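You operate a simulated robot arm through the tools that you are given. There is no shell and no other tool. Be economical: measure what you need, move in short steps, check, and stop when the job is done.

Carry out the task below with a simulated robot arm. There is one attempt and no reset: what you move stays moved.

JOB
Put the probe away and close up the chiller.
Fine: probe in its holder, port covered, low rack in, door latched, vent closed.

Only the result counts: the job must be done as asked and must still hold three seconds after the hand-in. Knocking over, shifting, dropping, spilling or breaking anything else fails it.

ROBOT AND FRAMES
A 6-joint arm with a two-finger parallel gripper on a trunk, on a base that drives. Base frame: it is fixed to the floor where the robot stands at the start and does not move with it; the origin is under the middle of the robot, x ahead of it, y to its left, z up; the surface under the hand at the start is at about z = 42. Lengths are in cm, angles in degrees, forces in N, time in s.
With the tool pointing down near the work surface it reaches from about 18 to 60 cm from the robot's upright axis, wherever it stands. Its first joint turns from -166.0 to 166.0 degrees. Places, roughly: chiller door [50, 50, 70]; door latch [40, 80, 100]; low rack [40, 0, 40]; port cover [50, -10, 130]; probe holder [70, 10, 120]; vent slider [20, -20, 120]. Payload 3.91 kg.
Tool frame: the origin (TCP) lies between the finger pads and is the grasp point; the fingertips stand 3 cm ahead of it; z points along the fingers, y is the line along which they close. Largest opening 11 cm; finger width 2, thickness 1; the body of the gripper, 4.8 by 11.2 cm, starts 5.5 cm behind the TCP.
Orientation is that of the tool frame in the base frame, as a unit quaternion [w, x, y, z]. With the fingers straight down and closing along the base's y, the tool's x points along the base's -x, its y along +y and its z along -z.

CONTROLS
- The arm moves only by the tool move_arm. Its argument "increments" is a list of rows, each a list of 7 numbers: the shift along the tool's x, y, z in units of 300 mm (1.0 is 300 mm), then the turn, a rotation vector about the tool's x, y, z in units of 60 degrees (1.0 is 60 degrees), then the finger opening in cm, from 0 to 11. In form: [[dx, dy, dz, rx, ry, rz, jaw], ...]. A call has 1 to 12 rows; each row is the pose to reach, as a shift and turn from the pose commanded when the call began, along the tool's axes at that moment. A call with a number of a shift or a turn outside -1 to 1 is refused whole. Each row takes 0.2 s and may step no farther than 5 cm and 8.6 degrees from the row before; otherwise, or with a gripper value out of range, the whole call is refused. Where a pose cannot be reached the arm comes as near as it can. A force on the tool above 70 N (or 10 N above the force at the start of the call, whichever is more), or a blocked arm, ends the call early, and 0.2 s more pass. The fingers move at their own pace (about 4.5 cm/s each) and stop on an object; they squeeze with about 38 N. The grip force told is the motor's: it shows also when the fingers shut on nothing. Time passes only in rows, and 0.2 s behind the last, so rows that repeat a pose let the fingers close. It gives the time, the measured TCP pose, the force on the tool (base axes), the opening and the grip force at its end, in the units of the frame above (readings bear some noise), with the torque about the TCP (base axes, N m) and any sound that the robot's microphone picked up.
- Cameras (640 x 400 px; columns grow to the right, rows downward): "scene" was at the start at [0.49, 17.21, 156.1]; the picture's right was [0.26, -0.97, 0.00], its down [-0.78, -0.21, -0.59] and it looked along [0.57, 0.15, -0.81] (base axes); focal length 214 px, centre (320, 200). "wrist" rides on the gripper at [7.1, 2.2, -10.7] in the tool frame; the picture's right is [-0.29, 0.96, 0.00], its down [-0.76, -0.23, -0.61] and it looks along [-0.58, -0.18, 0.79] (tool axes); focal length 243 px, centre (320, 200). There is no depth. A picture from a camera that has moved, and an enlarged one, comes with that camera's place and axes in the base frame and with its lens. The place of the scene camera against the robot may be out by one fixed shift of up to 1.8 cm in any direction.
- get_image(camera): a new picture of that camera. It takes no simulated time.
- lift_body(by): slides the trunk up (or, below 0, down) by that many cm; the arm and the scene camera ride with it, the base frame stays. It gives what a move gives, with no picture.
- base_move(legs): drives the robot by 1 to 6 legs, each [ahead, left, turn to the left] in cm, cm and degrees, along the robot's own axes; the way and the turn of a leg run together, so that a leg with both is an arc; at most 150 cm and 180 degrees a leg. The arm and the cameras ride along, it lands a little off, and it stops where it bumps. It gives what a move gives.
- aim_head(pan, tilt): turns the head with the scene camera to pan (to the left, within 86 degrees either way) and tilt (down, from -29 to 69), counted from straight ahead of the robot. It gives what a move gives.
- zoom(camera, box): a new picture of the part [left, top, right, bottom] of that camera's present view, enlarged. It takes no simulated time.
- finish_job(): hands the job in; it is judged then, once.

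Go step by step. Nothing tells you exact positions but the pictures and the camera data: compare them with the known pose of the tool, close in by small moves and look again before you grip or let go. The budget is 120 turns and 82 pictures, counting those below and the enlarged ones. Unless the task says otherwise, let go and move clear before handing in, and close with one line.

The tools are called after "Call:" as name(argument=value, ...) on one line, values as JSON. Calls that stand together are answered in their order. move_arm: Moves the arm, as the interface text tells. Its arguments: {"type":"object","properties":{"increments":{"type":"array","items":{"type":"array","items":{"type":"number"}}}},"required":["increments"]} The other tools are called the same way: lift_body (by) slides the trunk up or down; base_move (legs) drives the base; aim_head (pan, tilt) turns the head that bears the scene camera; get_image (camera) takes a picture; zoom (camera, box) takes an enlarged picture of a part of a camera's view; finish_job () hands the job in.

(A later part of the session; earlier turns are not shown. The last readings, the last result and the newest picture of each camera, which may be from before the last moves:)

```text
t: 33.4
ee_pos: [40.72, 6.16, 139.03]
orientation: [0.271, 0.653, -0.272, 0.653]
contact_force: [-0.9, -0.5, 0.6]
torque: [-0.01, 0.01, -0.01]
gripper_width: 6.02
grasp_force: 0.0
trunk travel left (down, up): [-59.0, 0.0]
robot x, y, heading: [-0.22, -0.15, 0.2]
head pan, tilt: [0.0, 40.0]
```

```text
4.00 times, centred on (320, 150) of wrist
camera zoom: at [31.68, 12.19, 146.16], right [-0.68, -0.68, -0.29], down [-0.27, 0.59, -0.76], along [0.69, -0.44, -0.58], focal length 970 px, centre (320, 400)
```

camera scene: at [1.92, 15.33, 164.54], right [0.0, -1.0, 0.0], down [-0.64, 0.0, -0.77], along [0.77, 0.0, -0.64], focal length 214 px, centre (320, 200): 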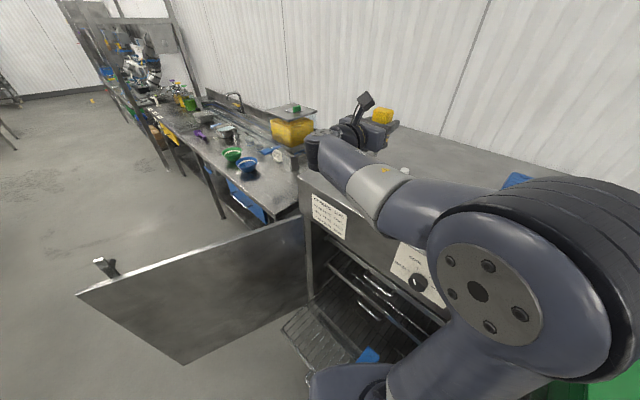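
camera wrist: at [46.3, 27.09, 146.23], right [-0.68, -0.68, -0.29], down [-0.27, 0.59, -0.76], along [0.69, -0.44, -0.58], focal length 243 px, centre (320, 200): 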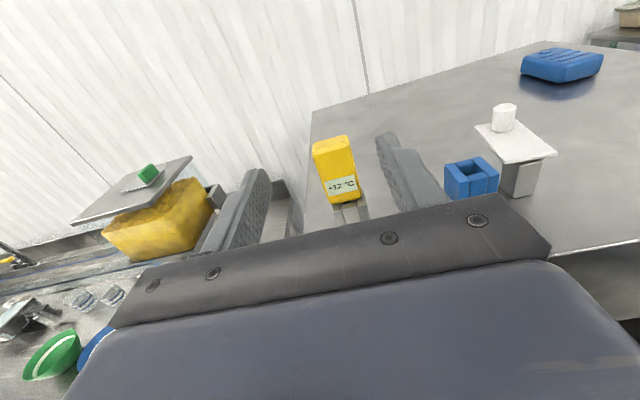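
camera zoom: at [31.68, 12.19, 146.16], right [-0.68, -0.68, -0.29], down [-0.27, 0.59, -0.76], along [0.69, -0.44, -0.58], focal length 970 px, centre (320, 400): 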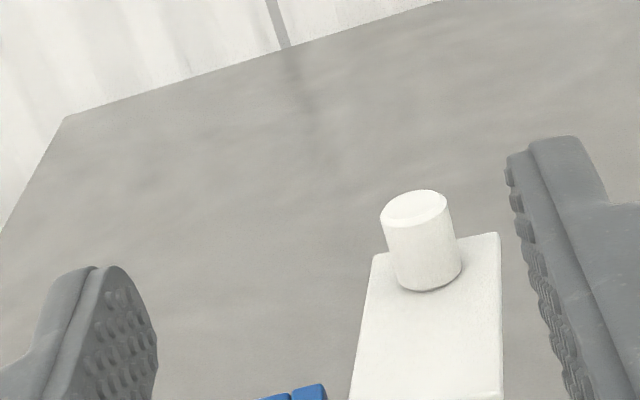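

Knob at v −32.5, w 44.7, u 128–130.6; pivot about (v −33, w 38.9), same row as the port, so a ~95° swing covers it. I pitch the tool 25° nose-down for clearance and approach.

Call:
move_arm(increments=[[-0.06, 0.022, 0.05, 0, -0.139, 0, 5], [-0.12, 0.022, 0.1, 0, -0.278, 0, 5], [-0.2, 0.022, 0.15, 0, -0.4167, 0, 5], [-0.25, 0.022, 0.25, 0, -0.4167, 0, 5], [-0.287, 0.022, 0.35, 0, -0.4167, 0, 5]])

Call:
get_image(camera="wrist")

```text
t: 34.6
ee_pos: [47.64, -1.88, 130.17]
orientation: [0.206, 0.779, -0.323, 0.496]
contact_force: [-0.2, 0.5, -1.3]
torque: [0.03, -0.01, 0.03]
gripper_width: 4.99
grasp_force: 0.1
trunk travel left (down, up): [-59.0, 0.0]
robot x, y, heading: [0.32, 0.38, 0.2]
head pan, tilt: [0.0, 40.0]
```

```text
43 pictures are left
camera wrist: at [41.35, 1.4, 141.15], right [-0.76, -0.59, -0.26], down [-0.45, 0.78, -0.43], along [0.46, -0.21, -0.86], focal length 243 px, centre (320, 200)
```

wrist: 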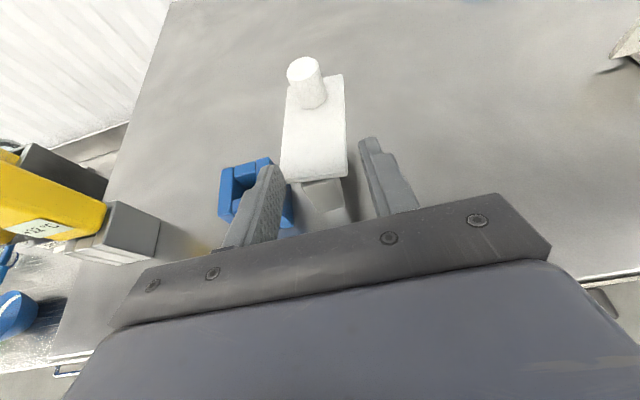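

Alignment confirmed (knob v −32.3). Forward to the knob and close on it.

Call:
move_arm(increments=[[0.05, 0, 0.08, 0, 0, 0, 5], [0.09, 0, 0.165, 0, 0, 0, 5], [0.125, 0, 0.247, 0, 0, 0, 5]])

Call:
get_image(camera="wrist")

```text
t: 35.4
ee_pos: [53.41, -7.5, 130.61]
orientation: [0.206, 0.779, -0.323, 0.496]
contact_force: [0.3, 1.1, 0.6]
torque: [0.03, -0.02, 0.0]
gripper_width: 5.01
grasp_force: 0.1
trunk travel left (down, up): [-59.0, 0.0]
robot x, y, heading: [0.11, 0.15, 0.1]
head pan, tilt: [0.0, 40.0]
```

```text
42 pictures are left
camera wrist: at [47.18, -4.27, 141.55], right [-0.76, -0.59, -0.26], down [-0.45, 0.78, -0.43], along [0.46, -0.21, -0.86], focal length 243 px, centre (320, 200)
```

wrist: 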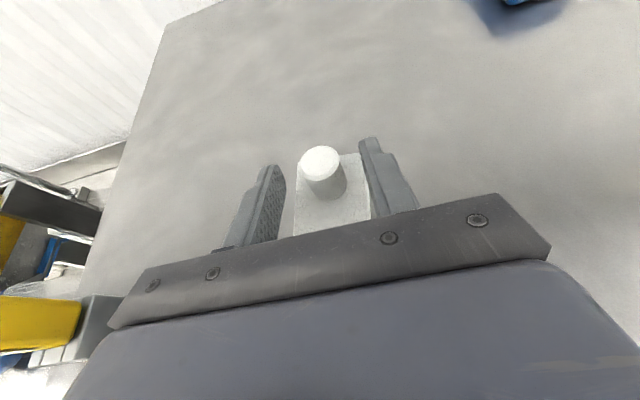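

Call:
move_arm(increments=[[-0.003, 0, 0.0, 0, 0, 0, 4], [-0.006, 0, 0.003, 0, 0, 0, 2.5], [-0.006, 0, 0.003, 0, 0, 0, 1.5], [-0.006, 0, 0.003, 0, 0, 0, 1.5], [-0.006, 0, 0.003, 0, 0, 0, 1.5]])

```text
t: 36.6
ee_pos: [53.43, -7.59, 130.39]
orientation: [0.205, 0.779, -0.323, 0.496]
contact_force: [-0.2, 0.6, 2.9]
torque: [0.07, 0.07, -0.04]
gripper_width: 2.33
grasp_force: 44.7
trunk travel left (down, up): [-59.0, 0.0]
robot x, y, heading: [0.1, -0.1, 0.0]
head pan, tilt: [0.0, 40.0]
```

Gripped. I swing along the arc, first third.

Call:
move_arm(increments=[[0, -0.017, 0, 0, 0, 0, 1.5], [0, -0.034, 0, 0, 0, 0, 1.5], [-0.0025, -0.067, -0.0054, 0, 0, 0, 1.5], [-0.0075, -0.099, -0.016, 0, 0, 0, 1.5], [-0.0147, -0.129, -0.0314, 0, 0, 0, 1.5]])

Call:
get_image(camera="wrist")

```text
t: 37.8
ee_pos: [55.36, -4.08, 130.29]
orientation: [0.205, 0.779, -0.323, 0.497]
contact_force: [-3.6, -8.2, 7.7]
torque: [-0.17, 0.01, 0.41]
gripper_width: 2.35
grasp_force: 45.0
trunk travel left (down, up): [-59.0, 0.0]
robot x, y, heading: [0.03, -0.02, -0.3]
head pan, tilt: [0.0, 40.0]
```

```text
41 pictures are left
camera wrist: at [49.15, -0.89, 141.27], right [-0.76, -0.59, -0.26], down [-0.45, 0.78, -0.43], along [0.46, -0.21, -0.86], focal length 243 px, centre (320, 200)
```

wrist: 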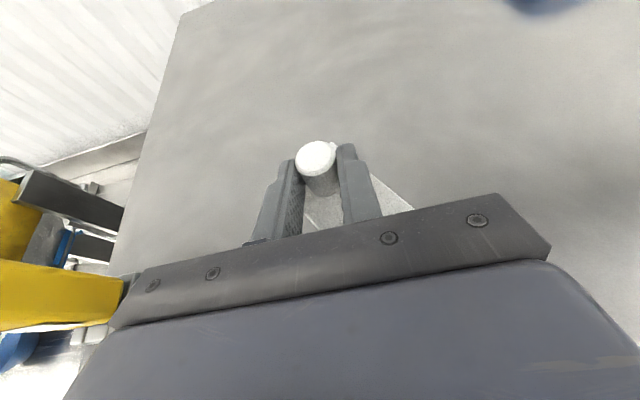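

Call:
move_arm(increments=[[-0.0092, -0.026, -0.0196, 0, 0, 0, 1.5], [-0.0202, -0.0477, -0.0432, 0, 0, 0, 1.5], [-0.0327, -0.0647, -0.07, 0, 0, 0, 1.5], [-0.0462, -0.0763, -0.099, 0, 0, 0, 1.5]])

Call:
move_arm(increments=[[-0.007, -0.004, -0.015, 0, 0, 0, 1.5], [-0.014, -0.006, -0.03, 0, 0, 0, 1.5], [-0.0213, -0.0067, -0.0456, 0, 0, 0, 1.5]])

Call:
get_image(camera="wrist")

```text
t: 38.8
ee_pos: [54.82, -0.14, 130.23]
orientation: [0.205, 0.78, -0.322, 0.496]
contact_force: [-0.4, -7.9, -0.5]
torque: [-0.24, -0.19, 0.3]
gripper_width: 2.34
grasp_force: 44.8
trunk travel left (down, up): [-59.0, 0.0]
robot x, y, heading: [0.14, -0.36, 0.1]
head pan, tilt: [0.0, 40.0]
```

```text
t: 39.6
ee_pos: [54.01, 1.16, 130.28]
orientation: [0.205, 0.78, -0.323, 0.495]
contact_force: [7.6, 0.4, -3.9]
torque: [0.05, -0.08, 0.36]
gripper_width: 2.34
grasp_force: 44.5
trunk travel left (down, up): [-59.0, 0.0]
robot x, y, heading: [0.05, -0.0, -0.2]
head pan, tilt: [0.0, 40.0]
```

```text
40 pictures are left
camera wrist: at [47.79, 4.41, 141.22], right [-0.76, -0.59, -0.26], down [-0.46, 0.78, -0.43], along [0.46, -0.21, -0.86], focal length 243 px, centre (320, 200)
```

wrist: 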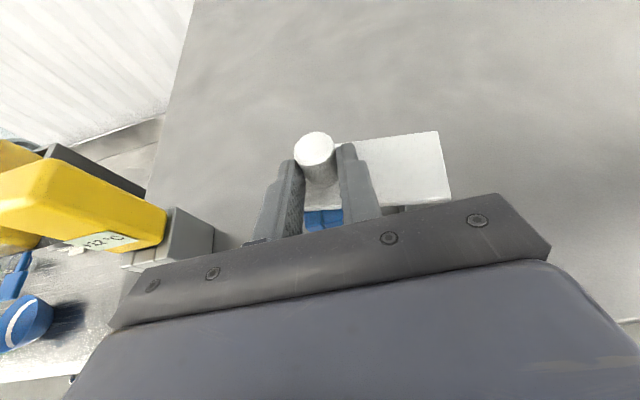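

About 12° short (knob slipped a bit in the fingers). I pull back ~1.3 cm more.

Call:
move_arm(increments=[[-0.009, 0, -0.02, 0, 0, 0, 1.5], [-0.0183, -0.001, -0.0393, 0, 0, 0, 1.5]])

Call:
get_image(camera="wrist")

```text
t: 40.2
ee_pos: [53.28, 2.15, 130.19]
orientation: [0.204, 0.78, -0.322, 0.496]
contact_force: [13.7, 3.9, -6.2]
torque: [0.48, -0.17, 0.38]
gripper_width: 2.3
grasp_force: 44.9
trunk travel left (down, up): [-59.0, 0.0]
robot x, y, heading: [0.06, -0.01, 0.0]
head pan, tilt: [0.0, 40.0]
```

```text
39 pictures are left
camera wrist: at [47.01, 5.35, 141.24], right [-0.76, -0.59, -0.26], down [-0.46, 0.78, -0.43], along [0.46, -0.21, -0.86], focal length 243 px, centre (320, 200)
```

wrist: 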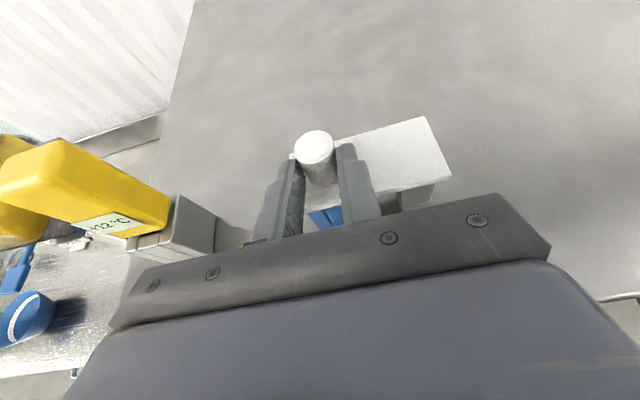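

The plate is now square over the port. I release, back off, and check.

Call:
move_arm(increments=[[0, 0, 0, 0, 0, 0, 3.5], [0, 0, 0, 0, 0, 0, 5], [-0.03, 0, -0.08, 0, 0, 0, 5], [-0.08, 0, -0.19, 0, 0, 0, 5], [-0.1, 0, -0.33, 0, 0, 0, 5], [-0.05, 0, -0.47, 0, 0, 0, 5]])

Call:
get_image(camera="wrist")

```text
t: 41.6
ee_pos: [43.16, 11.58, 134.93]
orientation: [0.206, 0.78, -0.323, 0.496]
contact_force: [0.8, -0.5, 0.2]
torque: [0.01, -0.01, -0.02]
gripper_width: 4.99
grasp_force: 0.2
trunk travel left (down, up): [-59.0, 0.0]
robot x, y, heading: [-0.01, -0.36, 0.1]
head pan, tilt: [0.0, 40.0]
```

```text
38 pictures are left
camera wrist: at [36.88, 14.81, 145.92], right [-0.76, -0.59, -0.26], down [-0.45, 0.78, -0.43], along [0.46, -0.21, -0.86], focal length 243 px, centre (320, 200)
```

wrist: 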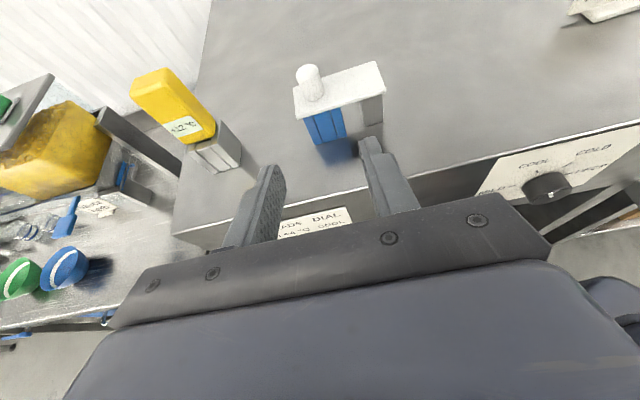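

Cover is good. I'll now back the base away from the chiller along its normal and turn to face it squarely, for vent, rack and door.

Call:
base_move(legs=[[-11.3, 28.3, 0]])

Call:
base_move(legs=[[0, 0, -45]])

Call:
aim_head(pan=0, tilt=50)

Call:
get_image(camera="scene")

```text
t: 43.7
ee_pos: [31.87, 40.36, 134.82]
orientation: [0.205, 0.779, -0.322, 0.496]
contact_force: [-0.2, -0.8, -1.3]
torque: [0.01, -0.03, 0.0]
gripper_width: 5.0
grasp_force: 0.0
trunk travel left (down, up): [-59.0, 0.0]
robot x, y, heading: [-11.76, 28.62, 0.1]
head pan, tilt: [0.0, 40.0]
```

```text
t: 46.1
ee_pos: [28.04, 7.66, 134.9]
orientation: [0.375, 0.604, -0.588, 0.385]
contact_force: [0.4, -0.3, 1.1]
torque: [0.0, -0.03, -0.04]
gripper_width: 5.02
grasp_force: 0.1
trunk travel left (down, up): [-59.0, 0.0]
robot x, y, heading: [-11.45, 29.23, -43.5]
head pan, tilt: [0.0, 40.0]
```

```text
t: 46.8
ee_pos: [28.05, 7.62, 134.95]
orientation: [0.374, 0.605, -0.588, 0.386]
contact_force: [0.0, 0.0, -0.4]
torque: [0.04, -0.03, -0.01]
gripper_width: 4.99
grasp_force: 0.0
trunk travel left (down, up): [-59.0, 0.0]
robot x, y, heading: [-11.49, 28.5, -43.5]
head pan, tilt: [0.0, 50.0]
```

```text
37 pictures are left
camera scene: at [-0.11, 38.86, 163.13], right [-0.69, -0.73, 0.0], down [-0.56, 0.53, -0.64], along [0.47, -0.44, -0.77], focal length 214 px, centre (320, 200)
```

scene: 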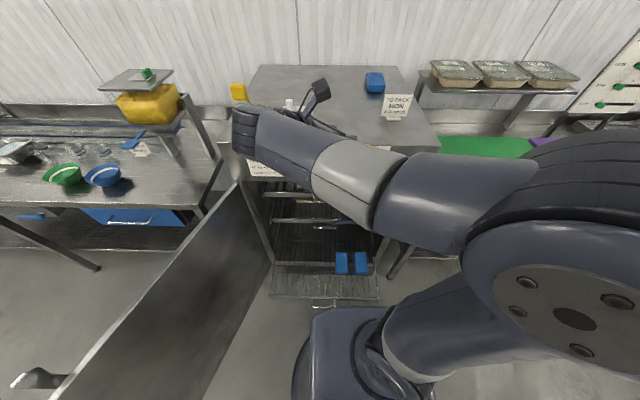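

Clear view now: low rack is out with handle at about (18,14). First the vent: I yaw the tool back to face the chiller.

Call:
move_arm(increments=[[0, 0, 0, 0.11, 0, -0.051, 5], [0, 0, 0, 0.22, 0, -0.102, 5], [0, 0, 0, 0.33, 0, -0.153, 5], [0, 0, 0, 0.44, 0, -0.205, 5], [0, 0, 0, 0.55, 0, -0.256, 5], [0, 0, 0, 0.658, 0, -0.307, 5]])

```text
t: 48.2
ee_pos: [27.95, 7.7, 134.93]
orientation: [0.205, 0.779, -0.321, 0.497]
contact_force: [-0.3, 0.1, -0.3]
torque: [-0.05, 0.01, 0.0]
gripper_width: 5.01
grasp_force: 0.1
trunk travel left (down, up): [-59.0, 0.0]
robot x, y, heading: [-11.21, 28.61, -43.4]
head pan, tilt: [0.0, 50.0]
```

Call:
move_arm(increments=[[0, 0.13, 0, 0, 0, 0, 5], [-0.04, 0.27, 0.02, 0, 0, 0, 5], [-0.12, 0.4, 0.055, 0, 0, 0, 5], [-0.2, 0.53, 0.09, 0, 0, 0, 5], [-0.29, 0.65, 0.135, 0, 0, 0, 5], [-0.38, 0.74, 0.177, 0, 0, 0, 5], [-0.45, 0.8, 0.21, 0, 0, 0, 5]])

Call:
get_image(camera="wrist")

```text
t: 49.8
ee_pos: [11.03, -9.37, 119.81]
orientation: [0.204, 0.78, -0.322, 0.496]
contact_force: [-0.7, -1.3, 0.0]
torque: [0.0, -0.05, 0.04]
gripper_width: 5.01
grasp_force: 0.0
out of reach, approached as far as the arm can: row 4, 5
trunk travel left (down, up): [-59.0, 0.0]
robot x, y, heading: [-11.44, 28.75, -43.3]
head pan, tilt: [0.0, 50.0]
```

```text
36 pictures are left
camera wrist: at [4.9, -6.26, 130.86], right [-0.76, -0.59, -0.26], down [-0.46, 0.78, -0.43], along [0.46, -0.21, -0.86], focal length 243 px, centre (320, 200)
```

wrist: 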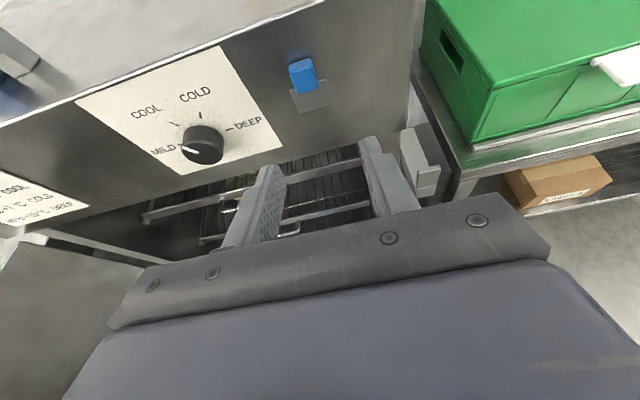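

Call:
zoom(camera="wrist", box=[270, 40, 350, 120])

```text
5.00 times, centred on (310, 80) of wrist
camera zoom: at [4.9, -6.26, 130.86], right [-0.76, -0.59, -0.26], down [-0.46, 0.78, -0.43], along [0.46, -0.21, -0.86], focal length 1213 px, centre (370, 800)
```

zoom: 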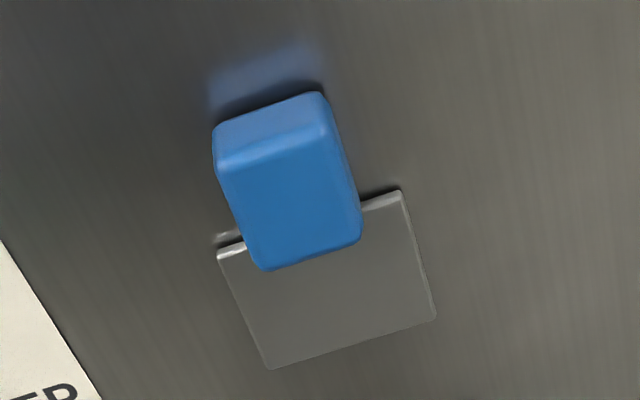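

The vent is a vertical slider: blue knob at the top (u≈116–118, v≈−1.8), plate below; it must be pushed down. I level the tool, close the fingers and move above the knob.

Call:
move_arm(increments=[[0.012, -0.01, -0.006, 0, 0.139, 0, 2], [0.024, -0.022, -0.012, 0, 0.278, 0, 0], [0.036, -0.022, -0.017, 0, 0.4167, 0, 0], [0.036, -0.022, -0.017, 0, 0.4167, 0, 0]])

Call:
get_image(camera="wrist")

```text
t: 50.8
ee_pos: [11.54, -8.88, 121.13]
orientation: [0.271, 0.653, -0.269, 0.654]
contact_force: [1.0, -1.5, -0.3]
torque: [0.04, 0.01, 0.02]
gripper_width: 0.0
grasp_force: 36.2
trunk travel left (down, up): [-59.0, 0.0]
robot x, y, heading: [-11.15, 28.96, -43.4]
head pan, tilt: [0.0, 50.0]
```

```text
34 pictures are left
camera wrist: at [2.5, -2.86, 128.23], right [-0.68, -0.68, -0.29], down [-0.27, 0.59, -0.76], along [0.69, -0.44, -0.58], focal length 243 px, centre (320, 200)
```

wrist: 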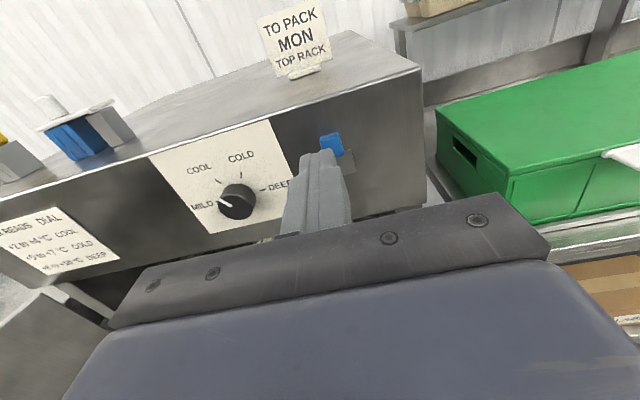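

Lined up. Forward over the knob, then press down in small steps.

Call:
move_arm(increments=[[0, 0, 0.12, 0, 0, 0, 0], [0, 0, 0.24, 0, 0, 0, 0], [0, 0, 0.34, 0, 0, 0, 0], [0, 0, 0.378, 0, 0, 0, 0]])

Call:
move_arm(increments=[[-0.03, 0, 0, 0, 0, 0, 0], [-0.05, 0, 0, 0, 0, 0, 0], [-0.07, 0, 0, 0, 0, 0, 0], [-0.09, 0, 0, 0, 0, 0, 0]])

Call:
get_image(camera="wrist")

```text
t: 51.8
ee_pos: [19.62, -16.88, 121.2]
orientation: [0.269, 0.654, -0.269, 0.654]
contact_force: [-6.7, 8.5, -0.5]
torque: [-0.08, 0.03, -0.04]
gripper_width: 0.0
grasp_force: 37.7
trunk travel left (down, up): [-59.0, 0.0]
robot x, y, heading: [-11.1, 29.05, -43.4]
head pan, tilt: [0.0, 50.0]
```

```text
t: 52.8
ee_pos: [19.77, -16.88, 118.63]
orientation: [0.269, 0.654, -0.27, 0.653]
contact_force: [-3.3, 2.8, 2.1]
torque: [-0.1, -0.09, -0.02]
gripper_width: 0.01
grasp_force: 37.6
trunk travel left (down, up): [-59.0, 0.0]
robot x, y, heading: [-11.1, 28.85, -43.2]
head pan, tilt: [0.0, 50.0]
```

```text
33 pictures are left
camera wrist: at [10.56, -10.91, 125.71], right [-0.67, -0.68, -0.29], down [-0.27, 0.59, -0.76], along [0.69, -0.43, -0.58], focal length 243 px, centre (320, 200)
```

wrist: 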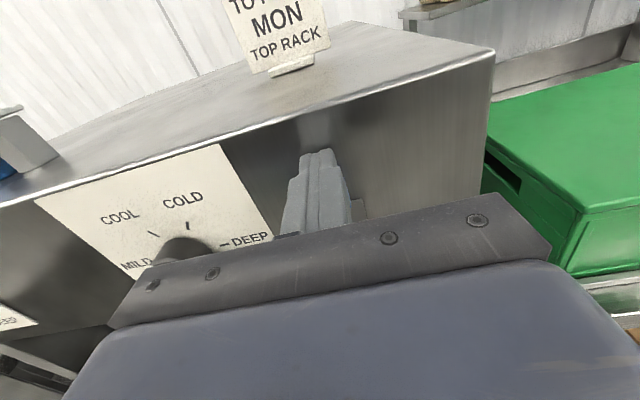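

Tip grazes the face; I ease back 2 mm and keep pressing down.

Call:
move_arm(increments=[[0, 0, -0.007, 0, 0, 0, 0], [-0.02, 0, -0.007, 0, 0, 0, 0], [-0.04, 0, -0.007, 0, 0, 0, 0], [-0.06, 0, -0.007, 0, 0, 0, 0]])

Call:
move_arm(increments=[[-0.015, 0, 0, 0, 0, 0, 0], [-0.03, 0, 0, 0, 0, 0, 0], [-0.045, 0, 0, 0, 0, 0, 0]])

```text
t: 53.8
ee_pos: [19.42, -16.79, 116.66]
orientation: [0.269, 0.654, -0.27, 0.653]
contact_force: [1.0, -0.5, -0.1]
torque: [-0.01, 0.02, 0.0]
gripper_width: 0.03
grasp_force: 38.0
trunk travel left (down, up): [-59.0, 0.0]
robot x, y, heading: [-11.15, 29.08, -43.5]
head pan, tilt: [0.0, 50.0]
```

```text
t: 54.6
ee_pos: [19.58, -16.77, 115.27]
orientation: [0.269, 0.654, -0.269, 0.654]
contact_force: [0.2, -0.2, -1.0]
torque: [0.01, 0.02, 0.03]
gripper_width: 0.0
grasp_force: 38.2
trunk travel left (down, up): [-59.0, 0.0]
robot x, y, heading: [-11.19, 29.16, -43.4]
head pan, tilt: [0.0, 50.0]
```

No resistance felt; I back off and look at what moved.

Call:
move_arm(increments=[[0.02, 0, -0.1, 0, 0, 0, 0], [0.1, 0, -0.22, 0, 0, 0, 0], [0.2, 0, -0.32, 0, 0, 0, 0]])

Call:
zoom(camera="wrist", box=[240, 100, 440, 225])

```text
t: 55.4
ee_pos: [12.42, -10.18, 121.12]
orientation: [0.269, 0.654, -0.27, 0.654]
contact_force: [-0.1, -0.2, -0.1]
torque: [-0.01, -0.03, -0.01]
gripper_width: 0.0
grasp_force: 37.2
trunk travel left (down, up): [-59.0, 0.0]
robot x, y, heading: [-11.37, 28.88, -43.2]
head pan, tilt: [0.0, 50.0]
```

```text
3.20 times, centred on (340, 162) of wrist
camera zoom: at [3.4, -4.07, 128.29], right [-0.67, -0.68, -0.29], down [-0.27, 0.59, -0.76], along [0.69, -0.43, -0.58], focal length 776 px, centre (256, 320)
```

zoom: 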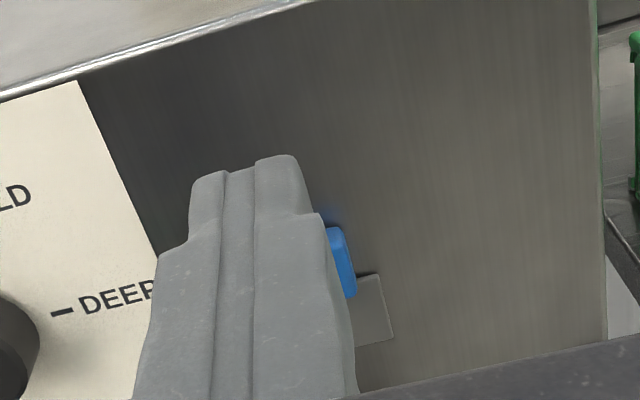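

The whole slider (knob and plate) moved down ~3.5 cm with me. I go back and press further until it meets its stop.

Call:
move_arm(increments=[[-0.1, 0, 0.12, 0, 0, 0, 0], [-0.17, 0, 0.24, 0, 0, 0, 0], [-0.18, 0, 0.32, 0, 0, 0, 0], [-0.2, 0, 0.32, 0, 0, 0, 0], [-0.22, 0, 0.32, 0, 0, 0, 0], [-0.24, 0, 0.32, 0, 0, 0, 0]])

Call:
move_arm(increments=[[-0.015, 0, 0, 0, 0, 0, 0], [-0.03, 0, 0, 0, 0, 0, 0], [-0.045, 0, 0, 0, 0, 0, 0], [-0.06, 0, 0, 0, 0, 0, 0]])

```text
t: 56.8
ee_pos: [19.4, -17.03, 114.04]
orientation: [0.269, 0.654, -0.269, 0.654]
contact_force: [0.4, 0.2, 0.2]
torque: [0.01, 0.0, -0.04]
gripper_width: 0.0
grasp_force: 37.8
trunk travel left (down, up): [-59.0, 0.0]
robot x, y, heading: [-10.97, 28.87, -43.2]
head pan, tilt: [0.0, 50.0]
```

```text
t: 57.8
ee_pos: [19.49, -17.01, 113.52]
orientation: [0.275, 0.645, -0.265, 0.662]
contact_force: [7.0, -7.5, 59.2]
torque: [-0.7, -0.91, -0.76]
gripper_width: 0.01
grasp_force: 37.3
trunk travel left (down, up): [-59.0, 0.0]
robot x, y, heading: [-11.53, 28.58, -43.4]
head pan, tilt: [0.0, 50.0]
```

Hit the lower stop. I release the load, back off and look straight on.

Call:
move_arm(increments=[[0.06, 0, 0, 0, 0, 0, 0], [0.08, 0, -0.06, 0, 0, 0, 0], [0.15, 0, -0.18, 0, 0, 0, 0], [0.25, 0.05, -0.3, 0, 0, 0, 0], [0.35, 0.15, -0.35, 0, 0, 0, 0]])

Call:
get_image(camera="wrist")

```text
t: 59.0
ee_pos: [8.83, -12.48, 122.81]
orientation: [0.27, 0.654, -0.271, 0.653]
contact_force: [-0.1, -0.2, -0.2]
torque: [-0.05, 0.0, 0.01]
gripper_width: 0.0
grasp_force: 37.7
trunk travel left (down, up): [-59.0, 0.0]
robot x, y, heading: [-10.99, 29.38, -43.5]
head pan, tilt: [0.0, 50.0]
```

```text
31 pictures are left
camera wrist: at [-0.18, -6.44, 130.0], right [-0.68, -0.68, -0.29], down [-0.27, 0.59, -0.76], along [0.69, -0.43, -0.58], focal length 243 px, centre (320, 200)
```

wrist: 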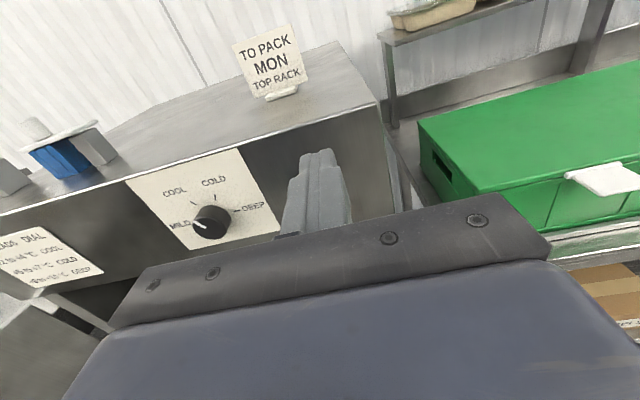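

Vent is down at its stop. Now the rack: I back up 22 cm more, then lower the trunk and look at it.

Call:
base_move(legs=[[-22, 0, -1.5]])

Call:
lift_body(by=-50)

Call:
aim_head(pan=0, tilt=35)

Call:
get_image(camera="scene")

Call:
get_image(camera="wrist")

```text
t: 60.7
ee_pos: [-7.88, 2.35, 122.88]
orientation: [0.277, 0.651, -0.277, 0.651]
contact_force: [-0.5, 0.0, 0.6]
torque: [0.01, -0.03, -0.02]
gripper_width: 0.01
grasp_force: 37.6
trunk travel left (down, up): [-59.0, 0.0]
robot x, y, heading: [-27.19, 44.39, -44.9]
head pan, tilt: [0.0, 50.0]
```

```text
refused: -50 is not a number from -40 to 40
```

```text
t: 61.5
ee_pos: [-7.68, 2.27, 122.94]
orientation: [0.278, 0.651, -0.277, 0.65]
contact_force: [0.2, -0.1, -0.6]
torque: [0.01, -0.01, 0.02]
gripper_width: 0.0
grasp_force: 37.4
trunk travel left (down, up): [-59.0, 0.0]
robot x, y, heading: [-26.86, 43.94, -44.7]
head pan, tilt: [0.0, 35.0]
```

```text
30 pictures are left
camera scene: at [-14.84, 53.03, 165.29], right [-0.7, -0.71, 0.0], down [-0.41, 0.4, -0.82], along [0.58, -0.58, -0.57], focal length 214 px, centre (320, 200)
```

scene: 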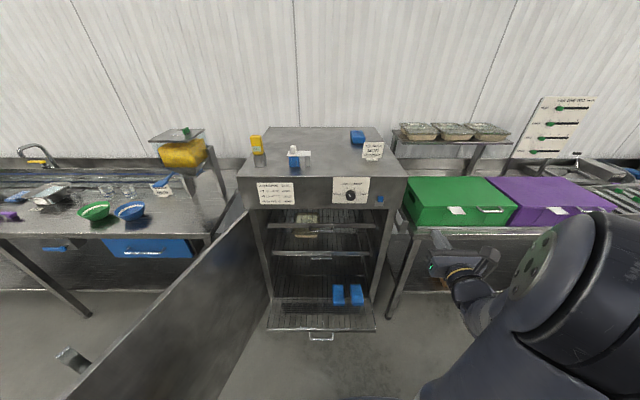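

```text
29 pictures are left
camera wrist: at [-16.66, 8.51, 130.0], right [-0.69, -0.66, -0.29], down [-0.26, 0.6, -0.76], along [0.68, -0.45, -0.58], focal length 243 px, centre (320, 200)
```

wrist: 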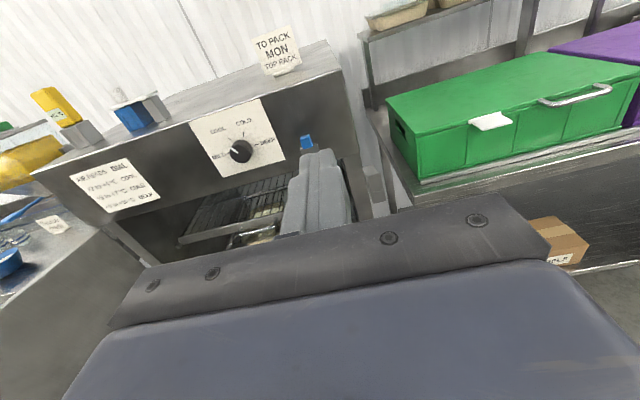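

Excellent overview. I zoom on the vent and on the wall board, which may explain the slider.

Call:
zoom(camera="scene", box=[340, 165, 420, 215])

Call:
zoom(camera="scene", box=[510, 85, 610, 165])

Call:
zoom(camera="scene", box=[240, 200, 400, 350])

```text
8.00 times, centred on (380, 190) of scene
camera zoom: at [-14.84, 53.03, 165.29], right [-0.7, -0.71, 0.0], down [-0.41, 0.4, -0.82], along [0.58, -0.58, -0.57], focal length 1716 px, centre (-160, 280)
```

zoom: 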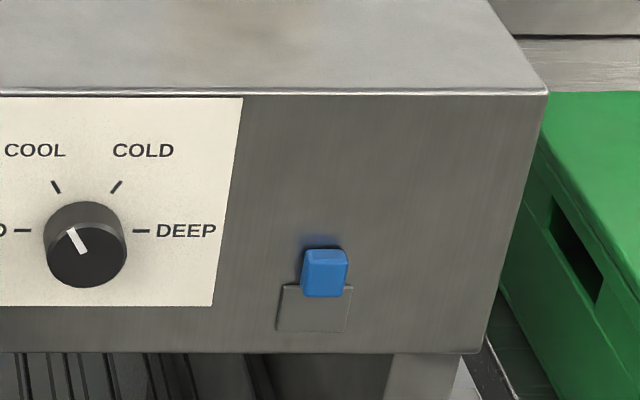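

```text
5.00 times, centred on (560, 125) of scene
camera zoom: at [-14.84, 53.03, 165.29], right [-0.7, -0.71, 0.0], down [-0.41, 0.4, -0.82], along [0.58, -0.58, -0.57], focal length 1072 px, centre (-880, 575)
```

zoom: 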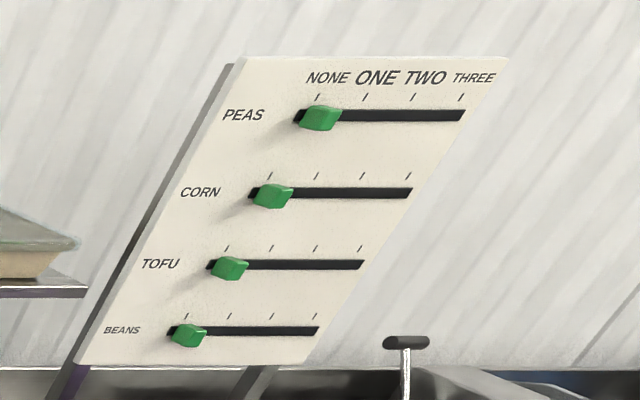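

```text
2.67 times, centred on (320, 275) of scene
camera zoom: at [-14.84, 53.03, 165.29], right [-0.7, -0.71, 0.0], down [-0.41, 0.4, -0.82], along [0.58, -0.58, -0.57], focal length 572 px, centre (320, 0)
```

zoom: 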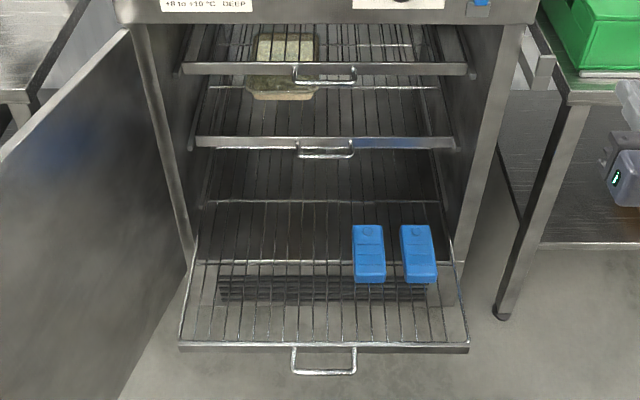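

Wall board is unrelated. The low rack's handle is at z≈40.5, w≈2.7, v≈−25, rail at w≈7; two blue cartons stand on it, so I'll push gently on the rail either side of the handle. Lowering the trunk.

Call:
lift_body(by=-40)

Call:
lift_body(by=-19)

Call:
move_arm(increments=[[0, -0.12, 0, 0.022, 0, 0, 3], [-0.03, -0.27, 0, 0.022, 0, 0, 6], [-0.08, -0.42, 0, 0.022, 0, 0, 9], [-0.14, -0.56, 0, 0.022, 0, 0, 11], [-0.22, -0.7, 0, 0.022, 0, 0, 11], [-0.3, -0.84, 0, 0.022, 0, 0, 11], [-0.4, -0.94, 0, 0.022, 0, 0, 11], [-0.5, -0.96, 0, 0.022, 0, 0, 11]])

Call:
get_image(camera="wrist")

```text
t: 65.3
ee_pos: [-7.69, 2.25, 82.86]
orientation: [0.277, 0.651, -0.277, 0.65]
contact_force: [0.5, 0.4, -0.2]
torque: [0.02, -0.01, -0.02]
gripper_width: 0.0
grasp_force: 38.2
trunk travel left (down, up): [-19.0, 40.0]
robot x, y, heading: [-26.88, 44.07, -44.7]
head pan, tilt: [0.0, 35.0]
```

```text
t: 67.4
ee_pos: [-7.67, 2.36, 63.8]
orientation: [0.277, 0.651, -0.277, 0.65]
contact_force: [-0.7, 0.0, 0.6]
torque: [0.02, 0.0, -0.01]
gripper_width: 0.0
grasp_force: 37.4
trunk travel left (down, up): [0.0, 59.0]
robot x, y, heading: [-27.01, 43.97, -44.7]
head pan, tilt: [0.0, 35.0]
```

```text
t: 69.2
ee_pos: [1.06, 11.18, 61.71]
orientation: [0.265, 0.655, -0.269, 0.655]
contact_force: [0.2, 0.3, -0.2]
torque: [-0.04, -0.05, -0.04]
gripper_width: 11.02
grasp_force: 0.1
out of reach, approached as far as the arm can: row 4, 5, 6, 7, 8
trunk travel left (down, up): [0.0, 59.0]
robot x, y, heading: [-27.27, 43.84, -44.4]
head pan, tilt: [0.0, 35.0]
```

```text
25 pictures are left
camera wrist: at [-8.08, 17.1, 68.84], right [-0.67, -0.68, -0.29], down [-0.27, 0.59, -0.76], along [0.69, -0.43, -0.58], focal length 243 px, centre (320, 200)
```

wrist: 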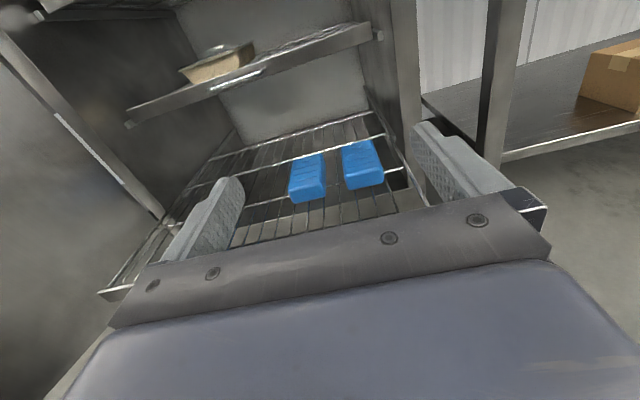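

Level is out of reach that low; I pitch the tool 45° down instead.

Call:
move_arm(increments=[[0, 0, 0, 0, -0.125, 0, 11], [0, 0, 0, 0, -0.25, 0, 11], [0, 0, 0, 0, -0.375, 0, 11], [0, 0, 0, 0, -0.5, 0, 11], [0, 0, 0, 0, -0.625, 0, 11], [0, 0, 0, 0, -0.75, 0, 11]])

Call:
get_image(camera="wrist")

```text
t: 70.6
ee_pos: [2.3, 11.47, 61.9]
orientation: [0.132, 0.842, -0.347, 0.391]
contact_force: [-2.3, -1.0, -1.2]
torque: [-0.01, -0.12, 0.15]
gripper_width: 11.01
grasp_force: 0.1
out of reach, approached as far as the arm can: row 5, 6
trunk travel left (down, up): [0.0, 59.0]
robot x, y, heading: [-27.03, 44.2, -44.6]
head pan, tilt: [0.0, 35.0]
```

```text
24 pictures are left
camera wrist: at [-1.86, 11.64, 74.25], right [-0.79, -0.55, -0.26], down [-0.53, 0.83, -0.16], along [0.31, 0.02, -0.95], focal length 243 px, centre (320, 200)
```

wrist: 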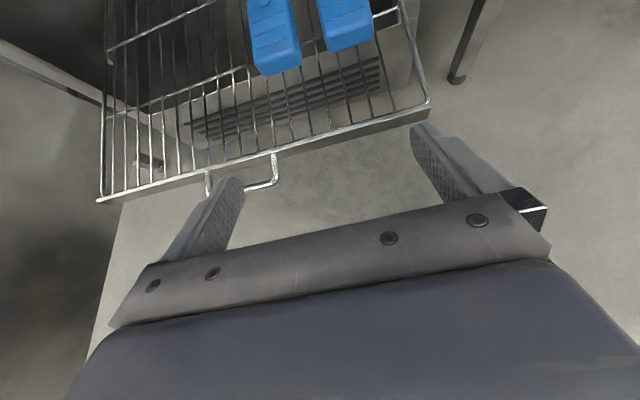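

Close-in level poses hit wrist limits, so I'll back the base 20 cm and centre it on the rack, then use a more extended arm and push by driving.

Call:
base_move(legs=[[-20, 15, 0]])

Call:
move_arm(increments=[[0, -0.03, 0.1, 0, 0.05, 0, 11], [-0.03, -0.06, 0.2, 0, 0.1, 0, 11], [-0.06, -0.09, 0.3, 0, 0.15, 0, 11], [-0.1, -0.09, 0.4, 0, 0.15, 0, 11], [-0.14, -0.09, 0.5, 0, 0.15, 0, 11]])

```text
t: 72.4
ee_pos: [-1.16, 35.9, 61.79]
orientation: [0.142, 0.848, -0.34, 0.382]
contact_force: [-0.1, -0.6, 0.4]
torque: [-0.02, 0.0, 0.01]
gripper_width: 10.99
grasp_force: 0.0
trunk travel left (down, up): [0.0, 59.0]
robot x, y, heading: [-30.2, 68.89, -44.9]
head pan, tilt: [0.0, 35.0]
```

```text
t: 73.6
ee_pos: [7.03, 32.19, 48.65]
orientation: [0.162, 0.817, -0.325, 0.449]
contact_force: [1.1, 1.4, 0.2]
torque: [0.04, -0.01, -0.01]
gripper_width: 10.98
grasp_force: 0.1
out of reach, approached as far as the arm can: row 2, 3, 5
trunk travel left (down, up): [0.0, 59.0]
robot x, y, heading: [-30.17, 68.55, -44.8]
head pan, tilt: [0.0, 35.0]
```

Call:
move_arm(increments=[[-0.06, 0, 0.038, -0.024, 0, 0.016, 11], [-0.12, 0, 0.076, -0.048, 0, 0.031, 11], [-0.174, 0, 0.113, -0.048, 0, 0.031, 11]])

Call:
get_image(camera="wrist")

```text
t: 74.4
ee_pos: [5.62, 30.43, 43.57]
orientation: [0.161, 0.807, -0.352, 0.446]
contact_force: [-0.2, -0.1, 0.3]
torque: [-0.01, 0.02, -0.02]
gripper_width: 10.97
grasp_force: 0.1
out of reach, approached as far as the arm can: row 1, 2, 3
trunk travel left (down, up): [0.0, 59.0]
robot x, y, heading: [-30.42, 69.13, -45.0]
head pan, tilt: [0.0, 35.0]
```

```text
23 pictures are left
camera wrist: at [0.12, 32.11, 55.17], right [-0.78, -0.55, -0.29], down [-0.47, 0.83, -0.29], along [0.4, -0.09, -0.91], focal length 243 px, centre (320, 200)
```

wrist: 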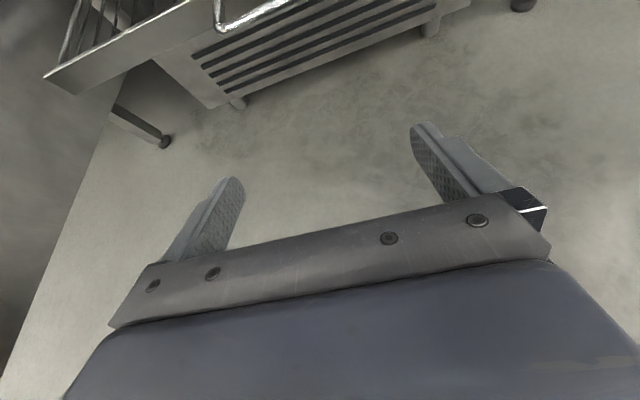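

The handle is ~13 cm wide (v −34…−21), bar at w≈3, z≈40.5. I'll press on the bar with both fingertips 6 cm apart; adjust height and centre.

Call:
move_arm(increments=[[-0.02, -0.04, 0.012, 0, 0, 0, 8], [-0.039, -0.073, 0.0255, 0, 0, 0, 6]])

Call:
base_move(legs=[[13, 0, 0]])

Call:
get_image(camera="wrist")

```text
t: 75.0
ee_pos: [5.98, 30.2, 42.76]
orientation: [0.161, 0.807, -0.353, 0.446]
contact_force: [-0.2, 0.1, 0.2]
torque: [0.04, -0.01, 0.0]
gripper_width: 6.0
grasp_force: 0.0
out of reach, approached as far as the arm can: row 1, 2
trunk travel left (down, up): [0.0, 59.0]
robot x, y, heading: [-30.27, 68.96, -44.9]
head pan, tilt: [0.0, 35.0]
```

```text
t: 76.2
ee_pos: [14.75, 21.3, 42.74]
orientation: [0.161, 0.807, -0.353, 0.446]
contact_force: [0.0, -0.2, 0.0]
torque: [0.0, -0.02, -0.01]
gripper_width: 5.99
grasp_force: 0.1
trunk travel left (down, up): [0.0, 59.0]
robot x, y, heading: [-20.78, 60.14, -45.0]
head pan, tilt: [0.0, 35.0]
```

```text
22 pictures are left
camera wrist: at [9.29, 22.94, 54.48], right [-0.78, -0.55, -0.29], down [-0.47, 0.83, -0.29], along [0.4, -0.09, -0.91], focal length 243 px, centre (320, 200)
```

wrist: 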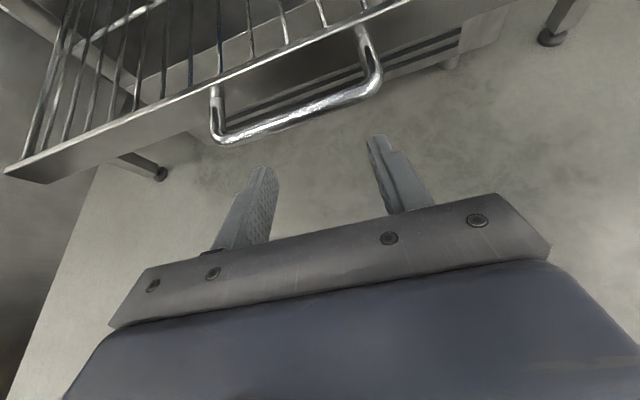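

Fingertips face the bar, slightly high. I pitch 8° more and lower a little, then drive forward gently.

Call:
move_arm(increments=[[-0.01, -0.033, 0.006, 0, -0.07, 0, 5], [-0.02, -0.033, 0.012, 0, -0.14, 0, 4.5]])

Call:
base_move(legs=[[4, 0, 0]])

Call:
get_image(camera="wrist")

```text
t: 76.8
ee_pos: [15.57, 22.03, 42.12]
orientation: [0.135, 0.837, -0.364, 0.385]
contact_force: [0.5, 0.0, -0.7]
torque: [0.0, -0.01, -0.02]
gripper_width: 4.49
grasp_force: 0.1
trunk travel left (down, up): [0.0, 59.0]
robot x, y, heading: [-21.38, 60.09, -44.9]
head pan, tilt: [0.0, 35.0]
```

```text
t: 77.7
ee_pos: [18.34, 19.32, 42.25]
orientation: [0.135, 0.837, -0.364, 0.386]
contact_force: [0.3, -0.2, 0.7]
torque: [0.01, 0.0, -0.01]
gripper_width: 4.49
grasp_force: 0.1
trunk travel left (down, up): [0.0, 59.0]
robot x, y, heading: [-18.33, 57.22, -44.7]
head pan, tilt: [0.0, 35.0]
```

```text
21 pictures are left
camera wrist: at [14.12, 19.56, 54.52], right [-0.81, -0.52, -0.27], down [-0.5, 0.85, -0.15], along [0.31, 0.01, -0.95], focal length 243 px, centre (320, 200)
```

wrist: 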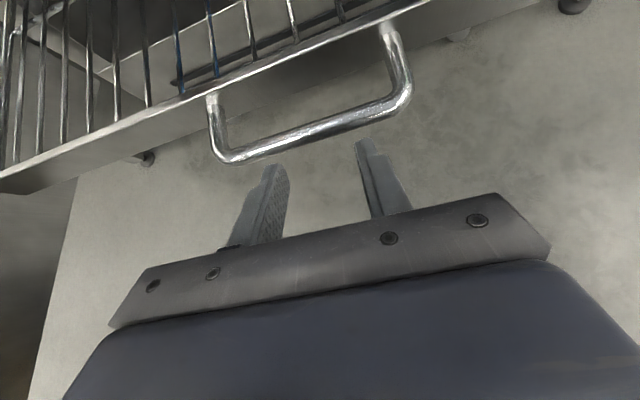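

Tips just short of the bar at the right height. Driving forward to push the rack in.

Call:
base_move(legs=[[7, 0, 0]])

Call:
get_image(camera="wrist")

```text
t: 78.7
ee_pos: [23.25, 14.3, 42.2]
orientation: [0.135, 0.837, -0.363, 0.387]
contact_force: [-0.2, 0.0, 0.5]
torque: [-0.01, 0.0, -0.02]
gripper_width: 4.49
grasp_force: 0.1
trunk travel left (down, up): [0.0, 59.0]
robot x, y, heading: [-13.54, 52.63, -44.8]
head pan, tilt: [0.0, 35.0]
```

```text
20 pictures are left
camera wrist: at [19.07, 14.65, 54.55], right [-0.81, -0.52, -0.27], down [-0.5, 0.85, -0.15], along [0.31, 0.01, -0.95], focal length 243 px, centre (320, 200)
```

wrist: 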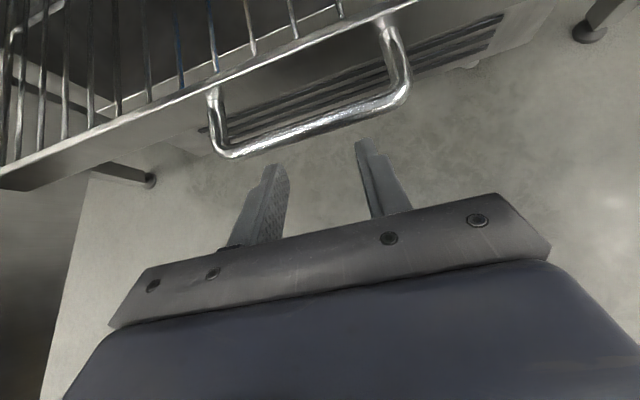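

The rack moves along with the hand. Continuing.

Call:
base_move(legs=[[12, 0, 0]])

Call:
get_image(camera="scene")

```text
t: 80.0
ee_pos: [31.5, 6.29, 42.2]
orientation: [0.134, 0.837, -0.362, 0.388]
contact_force: [0.0, 0.0, 0.4]
torque: [0.0, -0.03, -0.03]
gripper_width: 4.5
grasp_force: 0.0
trunk travel left (down, up): [0.0, 59.0]
robot x, y, heading: [-5.53, 44.19, -44.8]
head pan, tilt: [0.0, 35.0]
```

```text
19 pictures are left
camera scene: at [6.75, 53.04, 106.3], right [-0.7, -0.71, 0.0], down [-0.41, 0.4, -0.82], along [0.58, -0.58, -0.57], focal length 214 px, centre (320, 200)
```

scene: 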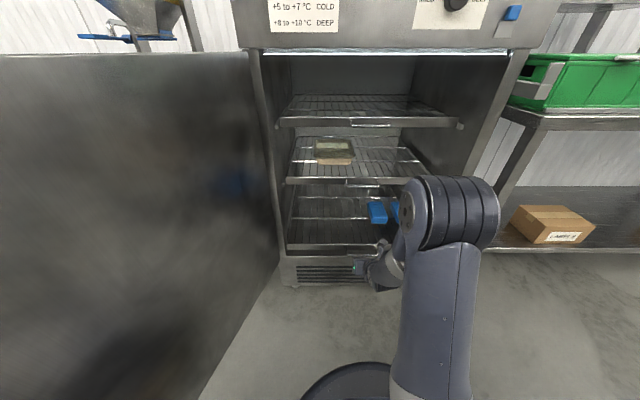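

Rack rail now ~4 cm short of flush. I finish with the arm so that the stop is felt.

Call:
move_arm(increments=[[0.022, 0, 0.025, 0, 0, 0, 4.5], [0.044, 0, 0.05, 0, 0, 0, 4.5], [0.066, 0, 0.075, 0, 0, 0, 4.5], [0.088, 0, 0.1, 0, 0, 0, 4.5], [0.11, 0, 0.125, 0, 0, 0, 4.5], [0.131, 0, 0.15, 0, 0, 0, 4.5]])

Call:
move_arm(increments=[[0.022, 0, 0.025, 0, 0, 0, 4.5], [0.044, 0, 0.05, 0, 0, 0, 4.5], [0.066, 0, 0.075, 0, 0, 0, 4.5]])

```text
t: 81.3
ee_pos: [35.66, 2.15, 42.21]
orientation: [0.134, 0.837, -0.362, 0.388]
contact_force: [-0.2, -0.6, 0.1]
torque: [0.02, 0.0, -0.01]
gripper_width: 4.51
grasp_force: 0.0
trunk travel left (down, up): [0.0, 59.0]
robot x, y, heading: [-5.39, 44.22, -44.6]
head pan, tilt: [0.0, 35.0]
```

```text
t: 82.2
ee_pos: [37.85, -0.25, 42.19]
orientation: [0.135, 0.837, -0.363, 0.387]
contact_force: [-0.7, 2.3, -1.5]
torque: [0.02, 0.06, 0.07]
gripper_width: 4.51
grasp_force: 0.6
trunk travel left (down, up): [0.0, 59.0]
robot x, y, heading: [-5.47, 44.11, -44.7]
head pan, tilt: [0.0, 35.0]
```

Call:
move_arm(increments=[[0.022, 0, 0.025, 0, 0, 0, 4.5], [0.044, 0, 0.05, 0, 0, 0, 4.5]])

Call:
get_image(camera="wrist")

```text
t: 82.8
ee_pos: [39.27, -1.67, 42.12]
orientation: [0.135, 0.836, -0.363, 0.388]
contact_force: [-0.3, -0.2, -0.8]
torque: [-0.01, 0.05, 0.03]
gripper_width: 4.5
grasp_force: 0.0
trunk travel left (down, up): [0.0, 59.0]
robot x, y, heading: [-5.79, 44.27, -45.0]
head pan, tilt: [0.0, 35.0]
```

```text
18 pictures are left
camera wrist: at [34.93, -1.38, 54.48], right [-0.81, -0.52, -0.27], down [-0.5, 0.85, -0.15], along [0.31, 0.01, -0.95], focal length 243 px, centre (320, 200)
```

wrist: 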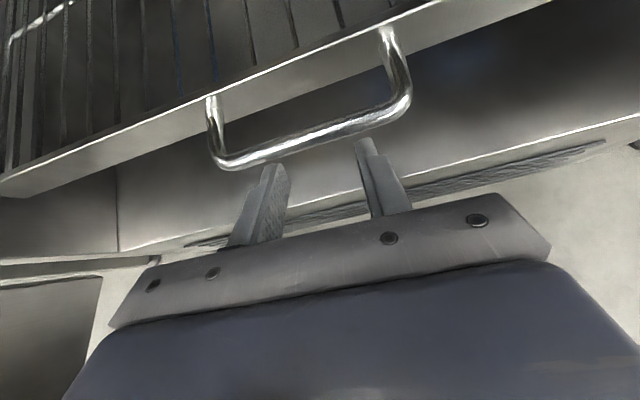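

Call:
move_arm(increments=[[0.022, 0, 0.025, 0, 0, 0, 4.5], [0.044, 0, 0.05, 0, 0, 0, 4.5], [0.066, 0, 0.075, 0, 0, 0, 4.5]])

Call:
get_image(camera="scene")

```text
t: 83.5
ee_pos: [41.41, -3.8, 41.96]
orientation: [0.135, 0.837, -0.363, 0.387]
contact_force: [-0.8, 0.5, -0.5]
torque: [0.0, 0.06, -0.01]
gripper_width: 4.48
grasp_force: 0.0
trunk travel left (down, up): [0.0, 59.0]
robot x, y, heading: [-5.5, 44.09, -44.9]
head pan, tilt: [0.0, 35.0]
```

```text
17 pictures are left
camera scene: at [6.75, 53.03, 106.3], right [-0.7, -0.71, 0.0], down [-0.41, 0.4, -0.82], along [0.58, -0.58, -0.57], focal length 214 px, centre (320, 200)
```

scene: 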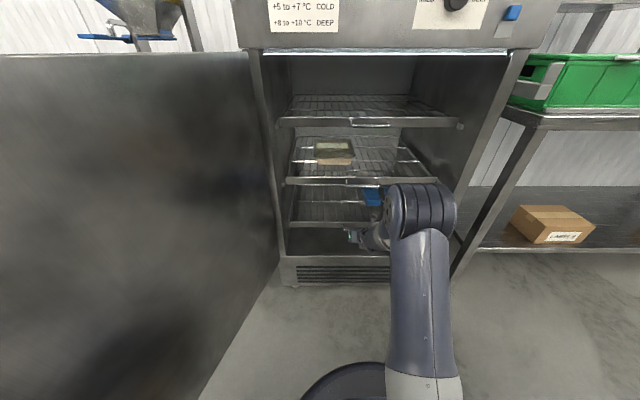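

The low rail now lines up with the other racks. I press a little more to find its stop.

Call:
move_arm(increments=[[0.015, 0, 0.017, 0, 0, 0, 4.5], [0.03, 0, 0.033, 0, 0, 0, 4.5], [0.044, 0, 0.05, 0, 0, 0, 4.5]])

```text
t: 84.3
ee_pos: [42.32, -4.7, 41.33]
orientation: [0.133, 0.84, -0.364, 0.379]
contact_force: [-23.9, 26.1, -23.4]
torque: [0.04, 0.83, 0.95]
gripper_width: 4.51
grasp_force: 0.0
trunk travel left (down, up): [0.0, 59.0]
robot x, y, heading: [-5.11, 44.11, -45.1]
head pan, tilt: [0.0, 35.0]
```

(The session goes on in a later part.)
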